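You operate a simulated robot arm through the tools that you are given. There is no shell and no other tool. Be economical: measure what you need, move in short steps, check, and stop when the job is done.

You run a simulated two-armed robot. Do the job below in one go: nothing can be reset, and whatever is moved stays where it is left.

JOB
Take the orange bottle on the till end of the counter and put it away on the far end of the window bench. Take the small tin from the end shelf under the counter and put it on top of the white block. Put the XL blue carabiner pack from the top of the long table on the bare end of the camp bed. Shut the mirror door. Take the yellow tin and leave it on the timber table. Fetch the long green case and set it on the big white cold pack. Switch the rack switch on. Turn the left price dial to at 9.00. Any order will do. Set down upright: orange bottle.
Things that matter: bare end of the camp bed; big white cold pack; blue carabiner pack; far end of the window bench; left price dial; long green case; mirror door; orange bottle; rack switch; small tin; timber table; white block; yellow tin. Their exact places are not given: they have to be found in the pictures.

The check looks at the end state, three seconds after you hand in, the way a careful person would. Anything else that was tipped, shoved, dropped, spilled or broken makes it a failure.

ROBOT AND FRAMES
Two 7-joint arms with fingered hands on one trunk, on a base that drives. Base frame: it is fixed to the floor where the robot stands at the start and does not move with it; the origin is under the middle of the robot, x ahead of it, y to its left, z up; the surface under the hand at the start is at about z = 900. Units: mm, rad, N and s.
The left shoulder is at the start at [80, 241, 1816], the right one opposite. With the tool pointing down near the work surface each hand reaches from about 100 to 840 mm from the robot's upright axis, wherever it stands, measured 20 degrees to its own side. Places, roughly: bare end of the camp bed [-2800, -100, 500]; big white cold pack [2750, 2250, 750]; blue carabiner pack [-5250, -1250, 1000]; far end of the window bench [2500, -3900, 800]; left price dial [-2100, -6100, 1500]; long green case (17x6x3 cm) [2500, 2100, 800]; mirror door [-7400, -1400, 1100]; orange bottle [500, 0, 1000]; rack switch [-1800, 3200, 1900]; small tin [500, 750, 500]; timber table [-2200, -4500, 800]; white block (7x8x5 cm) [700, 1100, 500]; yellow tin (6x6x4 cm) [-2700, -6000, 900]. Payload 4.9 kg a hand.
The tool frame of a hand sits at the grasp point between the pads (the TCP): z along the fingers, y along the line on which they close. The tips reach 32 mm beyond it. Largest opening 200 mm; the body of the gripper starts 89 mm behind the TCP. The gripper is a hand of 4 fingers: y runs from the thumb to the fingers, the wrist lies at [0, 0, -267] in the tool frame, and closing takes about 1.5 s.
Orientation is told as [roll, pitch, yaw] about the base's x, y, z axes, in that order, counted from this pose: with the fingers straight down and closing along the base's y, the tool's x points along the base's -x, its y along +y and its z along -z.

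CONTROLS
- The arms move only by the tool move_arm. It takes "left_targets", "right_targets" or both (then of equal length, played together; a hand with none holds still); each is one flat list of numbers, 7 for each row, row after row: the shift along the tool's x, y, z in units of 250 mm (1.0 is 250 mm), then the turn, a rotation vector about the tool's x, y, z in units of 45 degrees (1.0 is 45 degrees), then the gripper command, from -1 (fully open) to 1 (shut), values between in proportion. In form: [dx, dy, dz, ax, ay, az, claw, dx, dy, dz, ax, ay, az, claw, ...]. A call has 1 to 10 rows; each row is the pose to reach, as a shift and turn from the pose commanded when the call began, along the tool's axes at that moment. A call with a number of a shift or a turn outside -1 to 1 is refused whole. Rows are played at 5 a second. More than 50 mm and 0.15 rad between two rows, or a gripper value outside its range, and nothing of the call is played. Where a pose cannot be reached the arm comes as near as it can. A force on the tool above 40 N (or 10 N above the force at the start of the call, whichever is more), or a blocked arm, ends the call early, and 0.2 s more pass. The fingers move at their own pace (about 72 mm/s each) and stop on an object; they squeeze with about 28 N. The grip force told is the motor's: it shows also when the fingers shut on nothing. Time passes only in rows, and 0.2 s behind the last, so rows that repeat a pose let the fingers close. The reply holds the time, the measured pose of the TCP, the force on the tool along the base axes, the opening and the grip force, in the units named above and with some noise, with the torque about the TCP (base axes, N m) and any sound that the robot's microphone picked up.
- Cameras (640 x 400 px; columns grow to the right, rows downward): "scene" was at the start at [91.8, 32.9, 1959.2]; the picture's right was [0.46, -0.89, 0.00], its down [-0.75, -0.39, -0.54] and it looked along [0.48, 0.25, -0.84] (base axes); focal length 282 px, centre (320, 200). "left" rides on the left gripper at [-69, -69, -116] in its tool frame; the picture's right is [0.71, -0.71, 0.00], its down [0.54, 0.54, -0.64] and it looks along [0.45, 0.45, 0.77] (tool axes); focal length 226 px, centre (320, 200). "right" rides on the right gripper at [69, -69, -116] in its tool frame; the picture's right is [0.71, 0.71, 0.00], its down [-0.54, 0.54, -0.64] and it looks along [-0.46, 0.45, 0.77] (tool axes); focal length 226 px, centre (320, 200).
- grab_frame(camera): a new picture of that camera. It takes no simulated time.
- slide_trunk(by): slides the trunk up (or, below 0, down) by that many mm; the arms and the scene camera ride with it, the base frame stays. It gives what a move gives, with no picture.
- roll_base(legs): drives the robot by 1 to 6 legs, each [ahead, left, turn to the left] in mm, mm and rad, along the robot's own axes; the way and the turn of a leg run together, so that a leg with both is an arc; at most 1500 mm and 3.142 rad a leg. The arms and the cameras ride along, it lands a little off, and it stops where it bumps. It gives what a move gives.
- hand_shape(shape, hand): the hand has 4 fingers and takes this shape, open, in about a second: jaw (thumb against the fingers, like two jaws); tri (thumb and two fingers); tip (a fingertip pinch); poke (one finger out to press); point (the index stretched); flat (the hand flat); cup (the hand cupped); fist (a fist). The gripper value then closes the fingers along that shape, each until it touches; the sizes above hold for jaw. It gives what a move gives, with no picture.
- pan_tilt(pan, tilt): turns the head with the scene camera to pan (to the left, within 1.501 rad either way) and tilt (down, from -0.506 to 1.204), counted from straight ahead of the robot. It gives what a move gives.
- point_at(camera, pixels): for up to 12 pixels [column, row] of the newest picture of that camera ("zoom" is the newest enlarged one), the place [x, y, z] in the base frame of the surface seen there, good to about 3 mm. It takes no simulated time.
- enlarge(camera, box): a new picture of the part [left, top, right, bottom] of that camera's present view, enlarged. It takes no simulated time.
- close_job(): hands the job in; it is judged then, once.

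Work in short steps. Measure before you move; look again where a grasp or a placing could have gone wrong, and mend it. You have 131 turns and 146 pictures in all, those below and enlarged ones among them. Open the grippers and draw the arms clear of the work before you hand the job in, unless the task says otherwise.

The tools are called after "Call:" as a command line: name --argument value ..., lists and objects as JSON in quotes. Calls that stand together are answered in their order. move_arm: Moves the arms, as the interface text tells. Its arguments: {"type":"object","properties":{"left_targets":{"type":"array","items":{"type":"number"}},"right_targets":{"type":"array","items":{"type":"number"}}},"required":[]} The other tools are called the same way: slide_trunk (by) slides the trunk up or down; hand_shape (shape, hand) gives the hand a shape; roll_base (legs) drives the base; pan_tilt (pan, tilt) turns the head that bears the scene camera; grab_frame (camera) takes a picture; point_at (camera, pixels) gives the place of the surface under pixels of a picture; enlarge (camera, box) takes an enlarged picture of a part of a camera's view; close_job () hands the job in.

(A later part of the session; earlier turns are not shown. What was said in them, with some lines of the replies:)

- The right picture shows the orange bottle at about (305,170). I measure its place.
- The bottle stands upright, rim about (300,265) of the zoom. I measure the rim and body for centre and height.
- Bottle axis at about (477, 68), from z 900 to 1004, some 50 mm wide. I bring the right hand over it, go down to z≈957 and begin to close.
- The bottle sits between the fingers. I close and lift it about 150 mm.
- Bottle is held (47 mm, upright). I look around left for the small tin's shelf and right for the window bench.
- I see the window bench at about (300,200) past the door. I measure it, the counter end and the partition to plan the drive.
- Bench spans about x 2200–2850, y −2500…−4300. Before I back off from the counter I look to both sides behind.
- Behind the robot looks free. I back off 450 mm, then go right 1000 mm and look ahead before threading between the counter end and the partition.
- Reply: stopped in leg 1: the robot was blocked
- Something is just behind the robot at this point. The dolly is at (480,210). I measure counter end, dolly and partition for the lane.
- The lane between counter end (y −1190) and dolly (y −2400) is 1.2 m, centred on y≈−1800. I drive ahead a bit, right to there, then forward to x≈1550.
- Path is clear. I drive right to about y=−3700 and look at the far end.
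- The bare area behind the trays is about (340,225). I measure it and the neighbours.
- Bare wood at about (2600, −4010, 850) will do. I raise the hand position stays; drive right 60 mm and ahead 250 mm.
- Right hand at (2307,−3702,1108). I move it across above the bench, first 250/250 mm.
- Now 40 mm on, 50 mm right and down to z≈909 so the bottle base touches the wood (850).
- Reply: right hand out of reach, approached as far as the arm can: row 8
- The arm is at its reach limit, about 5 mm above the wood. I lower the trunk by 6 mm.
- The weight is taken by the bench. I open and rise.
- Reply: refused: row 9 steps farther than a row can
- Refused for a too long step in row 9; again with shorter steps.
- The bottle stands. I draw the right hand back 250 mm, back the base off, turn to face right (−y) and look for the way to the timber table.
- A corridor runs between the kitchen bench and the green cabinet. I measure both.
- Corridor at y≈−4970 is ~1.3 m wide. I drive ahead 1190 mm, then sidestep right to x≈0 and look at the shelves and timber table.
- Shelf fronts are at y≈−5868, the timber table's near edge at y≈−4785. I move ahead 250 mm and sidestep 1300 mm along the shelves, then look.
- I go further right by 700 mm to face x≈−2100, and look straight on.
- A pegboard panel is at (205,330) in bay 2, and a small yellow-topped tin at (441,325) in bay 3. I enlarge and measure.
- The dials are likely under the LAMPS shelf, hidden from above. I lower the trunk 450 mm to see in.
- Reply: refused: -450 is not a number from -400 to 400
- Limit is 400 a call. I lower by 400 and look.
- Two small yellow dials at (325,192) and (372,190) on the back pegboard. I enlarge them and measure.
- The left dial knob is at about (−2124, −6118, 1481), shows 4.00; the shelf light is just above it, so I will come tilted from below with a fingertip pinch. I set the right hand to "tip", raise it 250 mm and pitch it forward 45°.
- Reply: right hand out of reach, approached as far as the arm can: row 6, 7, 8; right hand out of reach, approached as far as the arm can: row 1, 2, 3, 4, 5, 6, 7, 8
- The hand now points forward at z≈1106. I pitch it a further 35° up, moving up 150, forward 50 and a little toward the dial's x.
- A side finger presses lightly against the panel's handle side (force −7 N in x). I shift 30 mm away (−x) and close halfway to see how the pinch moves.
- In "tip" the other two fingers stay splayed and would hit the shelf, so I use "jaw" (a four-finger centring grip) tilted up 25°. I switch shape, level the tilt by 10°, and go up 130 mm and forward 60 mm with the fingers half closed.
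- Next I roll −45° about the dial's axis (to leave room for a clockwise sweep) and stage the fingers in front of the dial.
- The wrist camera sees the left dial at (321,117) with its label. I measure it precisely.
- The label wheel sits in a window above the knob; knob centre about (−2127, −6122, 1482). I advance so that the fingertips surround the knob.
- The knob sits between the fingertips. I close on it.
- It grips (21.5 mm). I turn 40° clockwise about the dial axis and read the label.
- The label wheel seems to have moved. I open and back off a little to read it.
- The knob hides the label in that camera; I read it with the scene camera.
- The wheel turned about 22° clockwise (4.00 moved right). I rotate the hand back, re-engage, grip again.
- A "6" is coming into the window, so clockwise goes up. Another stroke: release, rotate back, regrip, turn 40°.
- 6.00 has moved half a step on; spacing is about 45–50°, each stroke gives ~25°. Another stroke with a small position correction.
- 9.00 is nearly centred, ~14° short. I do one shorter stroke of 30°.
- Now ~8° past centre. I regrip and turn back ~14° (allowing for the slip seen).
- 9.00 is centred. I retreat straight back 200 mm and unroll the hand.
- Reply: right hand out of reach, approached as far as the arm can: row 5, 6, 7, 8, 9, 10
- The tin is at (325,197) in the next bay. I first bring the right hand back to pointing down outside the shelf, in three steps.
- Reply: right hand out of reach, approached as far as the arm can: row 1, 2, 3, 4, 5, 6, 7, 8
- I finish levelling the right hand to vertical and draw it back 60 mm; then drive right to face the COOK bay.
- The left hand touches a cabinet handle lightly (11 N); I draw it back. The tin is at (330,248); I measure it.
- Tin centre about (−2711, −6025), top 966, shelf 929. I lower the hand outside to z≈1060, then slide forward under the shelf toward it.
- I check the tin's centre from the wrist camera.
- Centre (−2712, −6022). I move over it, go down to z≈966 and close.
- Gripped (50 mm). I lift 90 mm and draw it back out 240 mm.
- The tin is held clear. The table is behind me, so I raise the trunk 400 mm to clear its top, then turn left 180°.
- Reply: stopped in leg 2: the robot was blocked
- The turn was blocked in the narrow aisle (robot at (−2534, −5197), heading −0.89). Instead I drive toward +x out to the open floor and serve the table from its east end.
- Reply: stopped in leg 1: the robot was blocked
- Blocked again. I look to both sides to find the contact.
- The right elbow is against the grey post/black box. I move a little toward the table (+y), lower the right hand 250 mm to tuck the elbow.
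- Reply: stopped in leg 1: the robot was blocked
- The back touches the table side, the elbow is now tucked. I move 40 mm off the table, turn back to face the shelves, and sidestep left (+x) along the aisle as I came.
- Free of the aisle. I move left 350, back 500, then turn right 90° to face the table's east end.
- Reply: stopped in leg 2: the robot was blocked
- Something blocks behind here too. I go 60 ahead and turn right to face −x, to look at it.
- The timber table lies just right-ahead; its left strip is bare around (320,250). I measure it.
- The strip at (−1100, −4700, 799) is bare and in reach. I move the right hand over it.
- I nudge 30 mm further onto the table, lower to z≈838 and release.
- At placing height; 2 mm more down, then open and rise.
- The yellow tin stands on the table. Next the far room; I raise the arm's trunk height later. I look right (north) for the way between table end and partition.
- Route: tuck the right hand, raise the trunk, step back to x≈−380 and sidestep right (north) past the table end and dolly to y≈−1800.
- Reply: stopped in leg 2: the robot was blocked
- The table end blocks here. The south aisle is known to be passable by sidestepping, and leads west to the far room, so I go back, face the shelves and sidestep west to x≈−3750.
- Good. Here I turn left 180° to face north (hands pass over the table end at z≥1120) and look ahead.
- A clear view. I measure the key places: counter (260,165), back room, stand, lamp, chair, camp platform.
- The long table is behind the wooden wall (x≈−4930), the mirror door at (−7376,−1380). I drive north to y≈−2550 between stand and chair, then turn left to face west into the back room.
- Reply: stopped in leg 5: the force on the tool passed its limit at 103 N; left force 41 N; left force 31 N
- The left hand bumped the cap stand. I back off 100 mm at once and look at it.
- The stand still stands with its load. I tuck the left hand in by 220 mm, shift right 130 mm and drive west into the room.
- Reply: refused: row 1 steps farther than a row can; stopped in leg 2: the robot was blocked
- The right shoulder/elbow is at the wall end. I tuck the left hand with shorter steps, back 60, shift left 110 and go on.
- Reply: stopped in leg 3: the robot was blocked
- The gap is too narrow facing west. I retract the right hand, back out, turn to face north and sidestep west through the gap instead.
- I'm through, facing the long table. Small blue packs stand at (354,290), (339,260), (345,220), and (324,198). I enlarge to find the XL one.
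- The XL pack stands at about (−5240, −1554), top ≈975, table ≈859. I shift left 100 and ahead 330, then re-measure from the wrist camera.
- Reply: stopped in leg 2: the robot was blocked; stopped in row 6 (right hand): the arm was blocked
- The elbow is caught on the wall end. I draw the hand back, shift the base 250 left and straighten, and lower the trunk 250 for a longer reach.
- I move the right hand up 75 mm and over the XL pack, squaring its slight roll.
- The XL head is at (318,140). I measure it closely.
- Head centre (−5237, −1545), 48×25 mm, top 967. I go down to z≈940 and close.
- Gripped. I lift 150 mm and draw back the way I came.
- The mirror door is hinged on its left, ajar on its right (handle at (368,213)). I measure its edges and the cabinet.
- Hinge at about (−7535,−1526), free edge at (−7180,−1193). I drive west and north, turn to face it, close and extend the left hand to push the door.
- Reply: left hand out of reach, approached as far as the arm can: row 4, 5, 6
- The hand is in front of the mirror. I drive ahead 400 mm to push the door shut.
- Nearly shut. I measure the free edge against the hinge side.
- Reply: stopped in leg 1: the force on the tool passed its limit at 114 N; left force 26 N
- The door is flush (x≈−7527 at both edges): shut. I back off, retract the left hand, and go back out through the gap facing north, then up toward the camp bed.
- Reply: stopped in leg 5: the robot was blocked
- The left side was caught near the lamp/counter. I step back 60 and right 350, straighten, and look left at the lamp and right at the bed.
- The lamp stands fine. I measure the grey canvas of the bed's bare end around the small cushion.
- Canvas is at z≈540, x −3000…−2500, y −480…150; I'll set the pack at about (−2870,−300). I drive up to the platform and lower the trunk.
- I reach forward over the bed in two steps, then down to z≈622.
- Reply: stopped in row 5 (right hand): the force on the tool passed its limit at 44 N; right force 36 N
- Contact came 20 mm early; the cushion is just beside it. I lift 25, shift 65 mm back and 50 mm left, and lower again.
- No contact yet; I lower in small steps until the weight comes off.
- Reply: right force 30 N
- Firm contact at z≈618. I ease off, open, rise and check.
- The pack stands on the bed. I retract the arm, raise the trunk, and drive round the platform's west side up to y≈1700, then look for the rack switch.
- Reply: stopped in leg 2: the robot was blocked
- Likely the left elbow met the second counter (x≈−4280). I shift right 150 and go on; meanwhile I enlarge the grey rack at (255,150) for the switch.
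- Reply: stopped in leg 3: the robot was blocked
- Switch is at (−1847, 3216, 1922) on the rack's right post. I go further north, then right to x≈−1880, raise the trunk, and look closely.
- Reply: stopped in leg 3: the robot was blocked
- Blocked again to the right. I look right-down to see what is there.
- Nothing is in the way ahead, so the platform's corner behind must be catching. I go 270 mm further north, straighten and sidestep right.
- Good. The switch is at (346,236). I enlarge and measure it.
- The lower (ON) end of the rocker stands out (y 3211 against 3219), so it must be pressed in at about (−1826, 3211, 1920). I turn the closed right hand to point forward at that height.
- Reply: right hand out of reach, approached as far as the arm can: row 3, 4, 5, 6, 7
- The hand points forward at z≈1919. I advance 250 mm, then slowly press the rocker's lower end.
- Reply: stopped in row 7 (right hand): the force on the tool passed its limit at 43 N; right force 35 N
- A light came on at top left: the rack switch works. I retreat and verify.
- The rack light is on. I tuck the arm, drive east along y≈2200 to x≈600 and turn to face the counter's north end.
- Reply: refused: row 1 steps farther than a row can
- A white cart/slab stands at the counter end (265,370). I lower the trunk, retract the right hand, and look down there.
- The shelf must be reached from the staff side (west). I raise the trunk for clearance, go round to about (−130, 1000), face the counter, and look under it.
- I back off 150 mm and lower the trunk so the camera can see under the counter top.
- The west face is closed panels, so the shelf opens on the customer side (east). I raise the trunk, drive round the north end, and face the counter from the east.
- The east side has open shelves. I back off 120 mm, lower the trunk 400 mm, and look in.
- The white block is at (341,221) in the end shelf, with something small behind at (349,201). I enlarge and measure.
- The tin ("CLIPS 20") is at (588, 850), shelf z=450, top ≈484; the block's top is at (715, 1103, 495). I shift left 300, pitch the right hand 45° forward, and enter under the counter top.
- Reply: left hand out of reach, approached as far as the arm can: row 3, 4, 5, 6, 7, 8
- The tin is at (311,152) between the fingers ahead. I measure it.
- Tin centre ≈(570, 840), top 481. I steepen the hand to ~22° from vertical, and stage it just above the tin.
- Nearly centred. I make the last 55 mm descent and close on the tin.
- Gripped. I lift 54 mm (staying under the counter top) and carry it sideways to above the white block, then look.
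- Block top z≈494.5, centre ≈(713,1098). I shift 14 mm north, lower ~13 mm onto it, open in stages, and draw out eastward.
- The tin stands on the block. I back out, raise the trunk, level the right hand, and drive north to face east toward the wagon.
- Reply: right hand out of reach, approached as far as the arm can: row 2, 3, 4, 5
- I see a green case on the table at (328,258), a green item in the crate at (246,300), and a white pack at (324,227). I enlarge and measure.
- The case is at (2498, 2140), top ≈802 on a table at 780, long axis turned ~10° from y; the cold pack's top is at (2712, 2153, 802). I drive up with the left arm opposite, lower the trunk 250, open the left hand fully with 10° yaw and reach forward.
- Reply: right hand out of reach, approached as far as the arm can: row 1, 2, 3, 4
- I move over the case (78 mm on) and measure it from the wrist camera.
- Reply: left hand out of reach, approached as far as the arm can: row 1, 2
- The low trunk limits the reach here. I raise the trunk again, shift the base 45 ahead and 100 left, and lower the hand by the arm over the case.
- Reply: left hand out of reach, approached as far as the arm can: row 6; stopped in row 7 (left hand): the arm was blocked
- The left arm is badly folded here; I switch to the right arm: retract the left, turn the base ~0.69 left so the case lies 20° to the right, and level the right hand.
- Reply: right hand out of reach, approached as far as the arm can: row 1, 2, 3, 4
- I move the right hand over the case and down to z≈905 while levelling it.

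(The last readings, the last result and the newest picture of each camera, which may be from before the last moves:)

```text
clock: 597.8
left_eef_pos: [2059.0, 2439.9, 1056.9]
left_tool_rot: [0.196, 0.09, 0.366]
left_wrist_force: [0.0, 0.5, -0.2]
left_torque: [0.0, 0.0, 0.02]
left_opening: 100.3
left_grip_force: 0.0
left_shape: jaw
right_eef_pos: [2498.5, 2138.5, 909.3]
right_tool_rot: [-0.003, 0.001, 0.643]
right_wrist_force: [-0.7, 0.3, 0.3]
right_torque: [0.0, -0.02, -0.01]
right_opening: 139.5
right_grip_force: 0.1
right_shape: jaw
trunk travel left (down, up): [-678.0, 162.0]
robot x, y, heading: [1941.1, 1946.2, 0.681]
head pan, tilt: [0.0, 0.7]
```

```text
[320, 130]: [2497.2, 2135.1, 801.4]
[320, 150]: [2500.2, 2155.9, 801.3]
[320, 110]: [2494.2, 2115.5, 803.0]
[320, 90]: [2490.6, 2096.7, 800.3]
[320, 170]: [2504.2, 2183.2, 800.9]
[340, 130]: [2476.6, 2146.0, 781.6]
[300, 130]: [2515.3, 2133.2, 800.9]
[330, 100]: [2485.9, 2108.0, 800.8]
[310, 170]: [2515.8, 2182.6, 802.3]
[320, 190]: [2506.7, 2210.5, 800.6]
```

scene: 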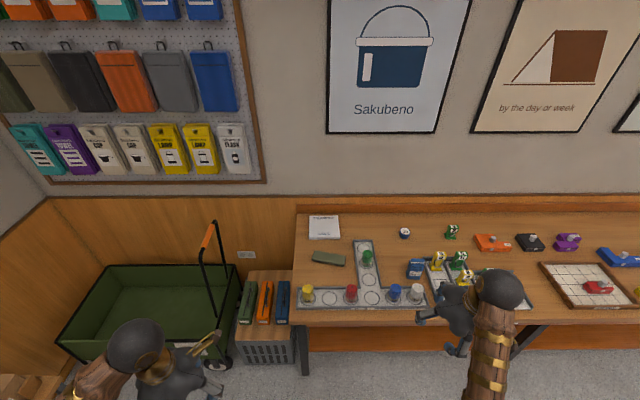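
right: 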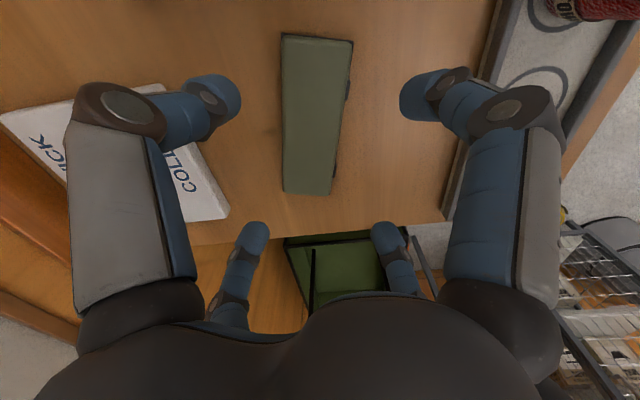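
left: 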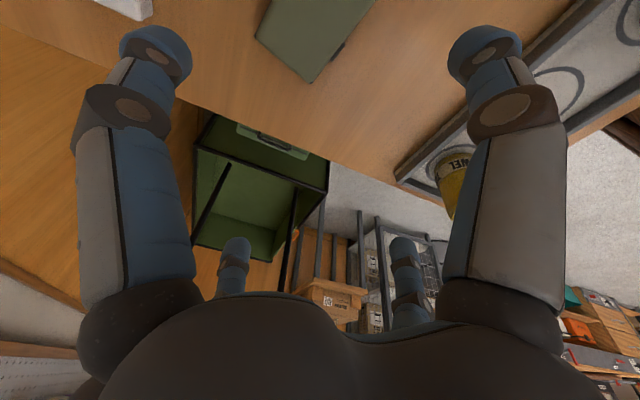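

The hand is centred over the case. I go down to z≈817 and close.

Call:
move_arm --right_targets '[0, 0, 0.13, 0, 0, 0, -0.4, 0, 0, 0.26, 0, 0, 0, -0.4, 0, 0, 0.368, 0, 0, 0, -0.4, 0, 0, 0.368, 0, 0, 0, 1, 0, 0, 0.368, 0, 0, 0, 1, 0, 0, 0.368, 0, 0, 0, 1, 0, 0, 0.368, 0, 0, 0, 1, 0, 0, 0.368, 0, 0, 0, 1, 0, 0, 0.25, 0, 0, 0, 1, 0, 0, 0.1, 0, 0, 0, 1]'

Call:
grab_frame --camera "right"

```text
clock: 600.0
left_eef_pos: [2057.3, 2439.7, 1059.5]
left_tool_rot: [0.197, 0.091, 0.364]
left_wrist_force: [1.0, 1.0, -0.1]
left_torque: [-0.02, -0.03, 0.0]
left_opening: 100.4
left_grip_force: 0.0
left_shape: jaw
right_eef_pos: [2497.0, 2135.7, 886.9]
right_tool_rot: [-0.002, 0.001, 0.644]
right_wrist_force: [0.6, 0.1, -1.0]
right_torque: [0.01, -0.03, -0.01]
right_opening: 71.8
right_grip_force: 27.5
right_shape: jaw
trunk travel left (down, up): [-678.0, 162.0]
robot x, y, heading: [1940.0, 1945.4, 0.683]
head pan, tilt: [0.0, 0.7]
```

```text
16 pictures are left
```

right: 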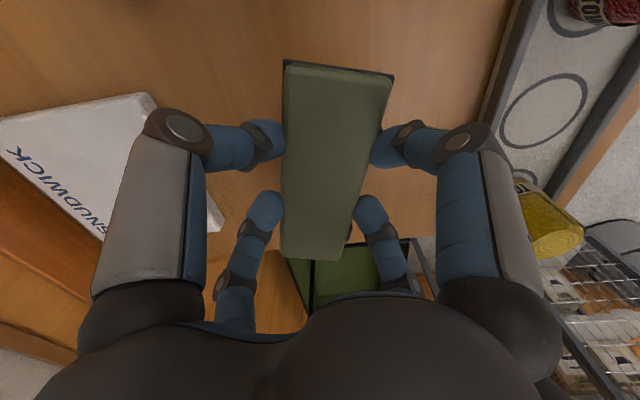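

The case is held. I carry it 215 mm over the cold pack at z≈887 and check.

Call:
move_arm --right_targets '[-0.146, -0.092, 0, 0, 0, 0, 1, -0.292, -0.183, 0, 0, 0, 0, 1, -0.438, -0.275, 0, 0, 0, 0, 1, -0.585, -0.366, 0, 0, 0, 0, 1, -0.731, -0.458, 0, 0, 0, 0, 1]'

Call:
grab_frame --camera "right"

Call:
point_at --camera "right" --pixels '[[250, 60], [400, 60], [270, 100], [390, 100], [260, 150], [400, 150], [420, 100], [240, 100], [320, 40]]'

```text
clock: 601.2
left_eef_pos: [2060.7, 2440.6, 1058.7]
left_tool_rot: [0.196, 0.094, 0.362]
left_wrist_force: [1.2, -0.5, 0.7]
left_torque: [-0.02, 0.06, 0.04]
left_opening: 100.6
left_grip_force: 0.1
left_shape: jaw
right_eef_pos: [2714.4, 2154.8, 884.4]
right_tool_rot: [0.0, 0.003, 0.647]
right_wrist_force: [-0.5, 0.9, -2.5]
right_torque: [0.01, -0.02, -0.02]
right_opening: 71.6
right_grip_force: 28.0
right_shape: jaw
trunk travel left (down, up): [-678.0, 162.0]
robot x, y, heading: [1939.9, 1942.3, 0.683]
head pan, tilt: [0.0, 0.7]
```

```text
15 pictures are left
```

right: 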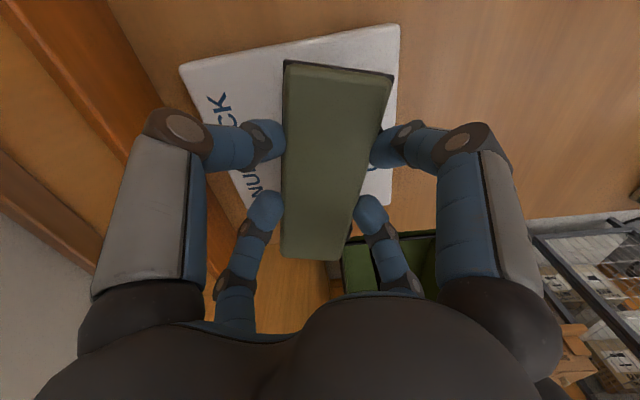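

```text
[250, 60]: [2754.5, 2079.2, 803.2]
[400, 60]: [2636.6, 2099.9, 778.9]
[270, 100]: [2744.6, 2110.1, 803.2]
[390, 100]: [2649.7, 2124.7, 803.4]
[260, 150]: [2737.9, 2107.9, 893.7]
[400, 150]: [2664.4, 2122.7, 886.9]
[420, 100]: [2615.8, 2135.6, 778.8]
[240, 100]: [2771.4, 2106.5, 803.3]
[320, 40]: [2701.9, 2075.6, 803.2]
```

Centred over the pack (top 803). I lower 44 mm to z≈840, open and rise.

Call:
move_arm --right_targets '[0, 0, 0.1, 0, 0, 0, 1, 0, 0, 0.15, 0, 0, 0, 1, 0, 0, 0.174, 0, 0, 0, 1, 0, 0, 0.176, 0, 0, 0, 0.5, 0, 0, 0.176, 0, 0, 0, 0.1, 0, 0, 0.176, 0, 0, 0, -0.2, 0, 0, 0.05, 0, 0, 0, -0.2, 0, 0, -0.12, 0, 0, 0, -0.2, 0, 0, -0.28, 0, 0, 0, -0.2, 0.1, 0, -0.4, 0, 0, 0, -0.2]'

Call:
grab_frame --camera "right"

Call:
point_at --camera "right" --pixels '[[320, 120], [310, 140], [320, 100], [330, 80], [310, 160]]'

```text
clock: 603.4
left_eef_pos: [2057.4, 2438.1, 1060.1]
left_tool_rot: [0.198, 0.089, 0.365]
left_wrist_force: [0.0, 0.5, -0.3]
left_torque: [0.0, -0.01, 0.01]
left_opening: 100.6
left_grip_force: 0.1
left_shape: jaw
right_eef_pos: [2690.6, 2137.9, 988.3]
right_tool_rot: [-0.002, -0.002, 0.646]
right_wrist_force: [0.1, 0.0, 0.2]
right_torque: [0.01, 0.01, 0.0]
right_opening: 119.5
right_grip_force: 0.1
right_shape: jaw
trunk travel left (down, up): [-678.0, 162.0]
robot x, y, heading: [1945.6, 1943.7, 0.681]
head pan, tilt: [0.0, 0.7]
```

```text
14 pictures are left
```

right: 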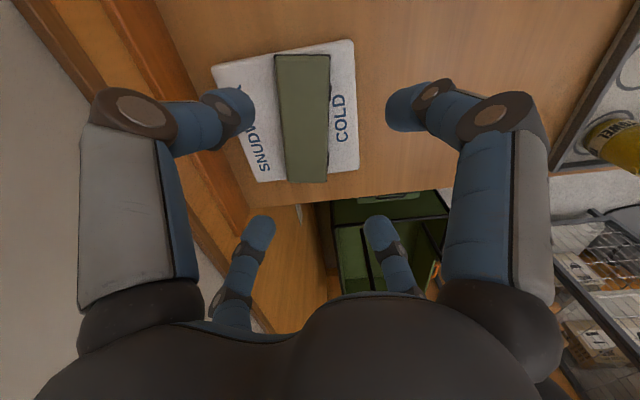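

```text
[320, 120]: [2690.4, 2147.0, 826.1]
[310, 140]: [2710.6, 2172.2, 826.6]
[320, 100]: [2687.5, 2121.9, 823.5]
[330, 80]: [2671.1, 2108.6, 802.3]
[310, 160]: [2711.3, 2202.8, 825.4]
```

The case lies flat on the cold pack (826 over 803). I open both grippers, lift the arm clear and back off.

Call:
move_arm --right_targets '[0.12, 0.05, -0.12, 0, 0, 0, -0.5, 0.26, 0.1, -0.2, 0, 0, 0, -0.8, 0.4, 0.15, -0.3, 0, 0, 0, -1, 0.54, 0.2, -0.4, 0, 0, 0, -1]'

Call:
roll_base --legs '[[-250, 0, 0]]'

```text
clock: 604.4
left_eef_pos: [2057.2, 2439.7, 1058.7]
left_tool_rot: [0.196, 0.089, 0.365]
left_wrist_force: [-0.2, -0.9, -0.1]
left_torque: [-0.02, 0.0, 0.01]
left_opening: 100.5
left_grip_force: 0.0
left_shape: jaw
right_eef_pos: [2553.3, 2098.5, 1089.6]
right_tool_rot: [-0.003, -0.002, 0.643]
right_wrist_force: [0.1, 1.1, 0.2]
right_torque: [0.02, -0.02, 0.01]
right_opening: 199.9
right_grip_force: 0.1
right_shape: jaw
trunk travel left (down, up): [-678.0, 162.0]
robot x, y, heading: [1946.0, 1946.6, 0.687]
head pan, tilt: [0.0, 0.7]
```

```text
clock: 606.2
left_eef_pos: [1867.4, 2281.9, 1057.4]
left_tool_rot: [0.196, 0.094, 0.365]
left_wrist_force: [-0.1, 0.7, -1.1]
left_torque: [-0.02, 0.02, -0.02]
left_opening: 100.5
left_grip_force: 0.1
left_shape: jaw
right_eef_pos: [2362.5, 1943.9, 1086.9]
right_tool_rot: [-0.001, 0.002, 0.646]
right_wrist_force: [0.8, 1.4, -0.9]
right_torque: [-0.02, 0.04, -0.05]
right_opening: 199.8
right_grip_force: 0.1
right_shape: jaw
trunk travel left (down, up): [-678.0, 162.0]
robot x, y, heading: [1747.5, 1782.6, 0.688]
head pan, tilt: [0.0, 0.7]
5 turns are left
```

All eight parts are done, the grippers are open and the arms are clear; I hand in.

Call:
close_job

```text
The job is handed in.
```

I did all eight parts and handed the job in. I don't have the check's verdict.

- **Orange bottle:** stands upright on bare wood at the far end of the window bench.
- **Small tin:** on top of the white block, in the end shelf under the counter.
- **XL blue carabiner pack:** stands on the grey canvas at the bare end of the camp bed, beside the cushion.
- **Mirror door:** shut, flush at both edges.
- **Yellow tin:** on the timber table.
- **Long green case:** lies flat on the big white cold pack.
- **Rack switch:** on, and the rack light is lit.
- **Left price dial:** reads 9.00, centred in its window.

**Bumps on the way:** nothing I looked at afterwards was tipped or fallen. I did not check whether anything had been pushed a few millimetres.
- My left hand hit the cap stand at about 100 N. It still stood with its load when I looked.
- The right elbow pressed against the grey post and black box by the price shelves, and the robot touched the timber table a few times.
- The left side caught near the floor lamp and counter. I looked afterwards and the lamp was standing.
- The base was stopped several times by contact, at the camp platform, a counter and elsewhere.
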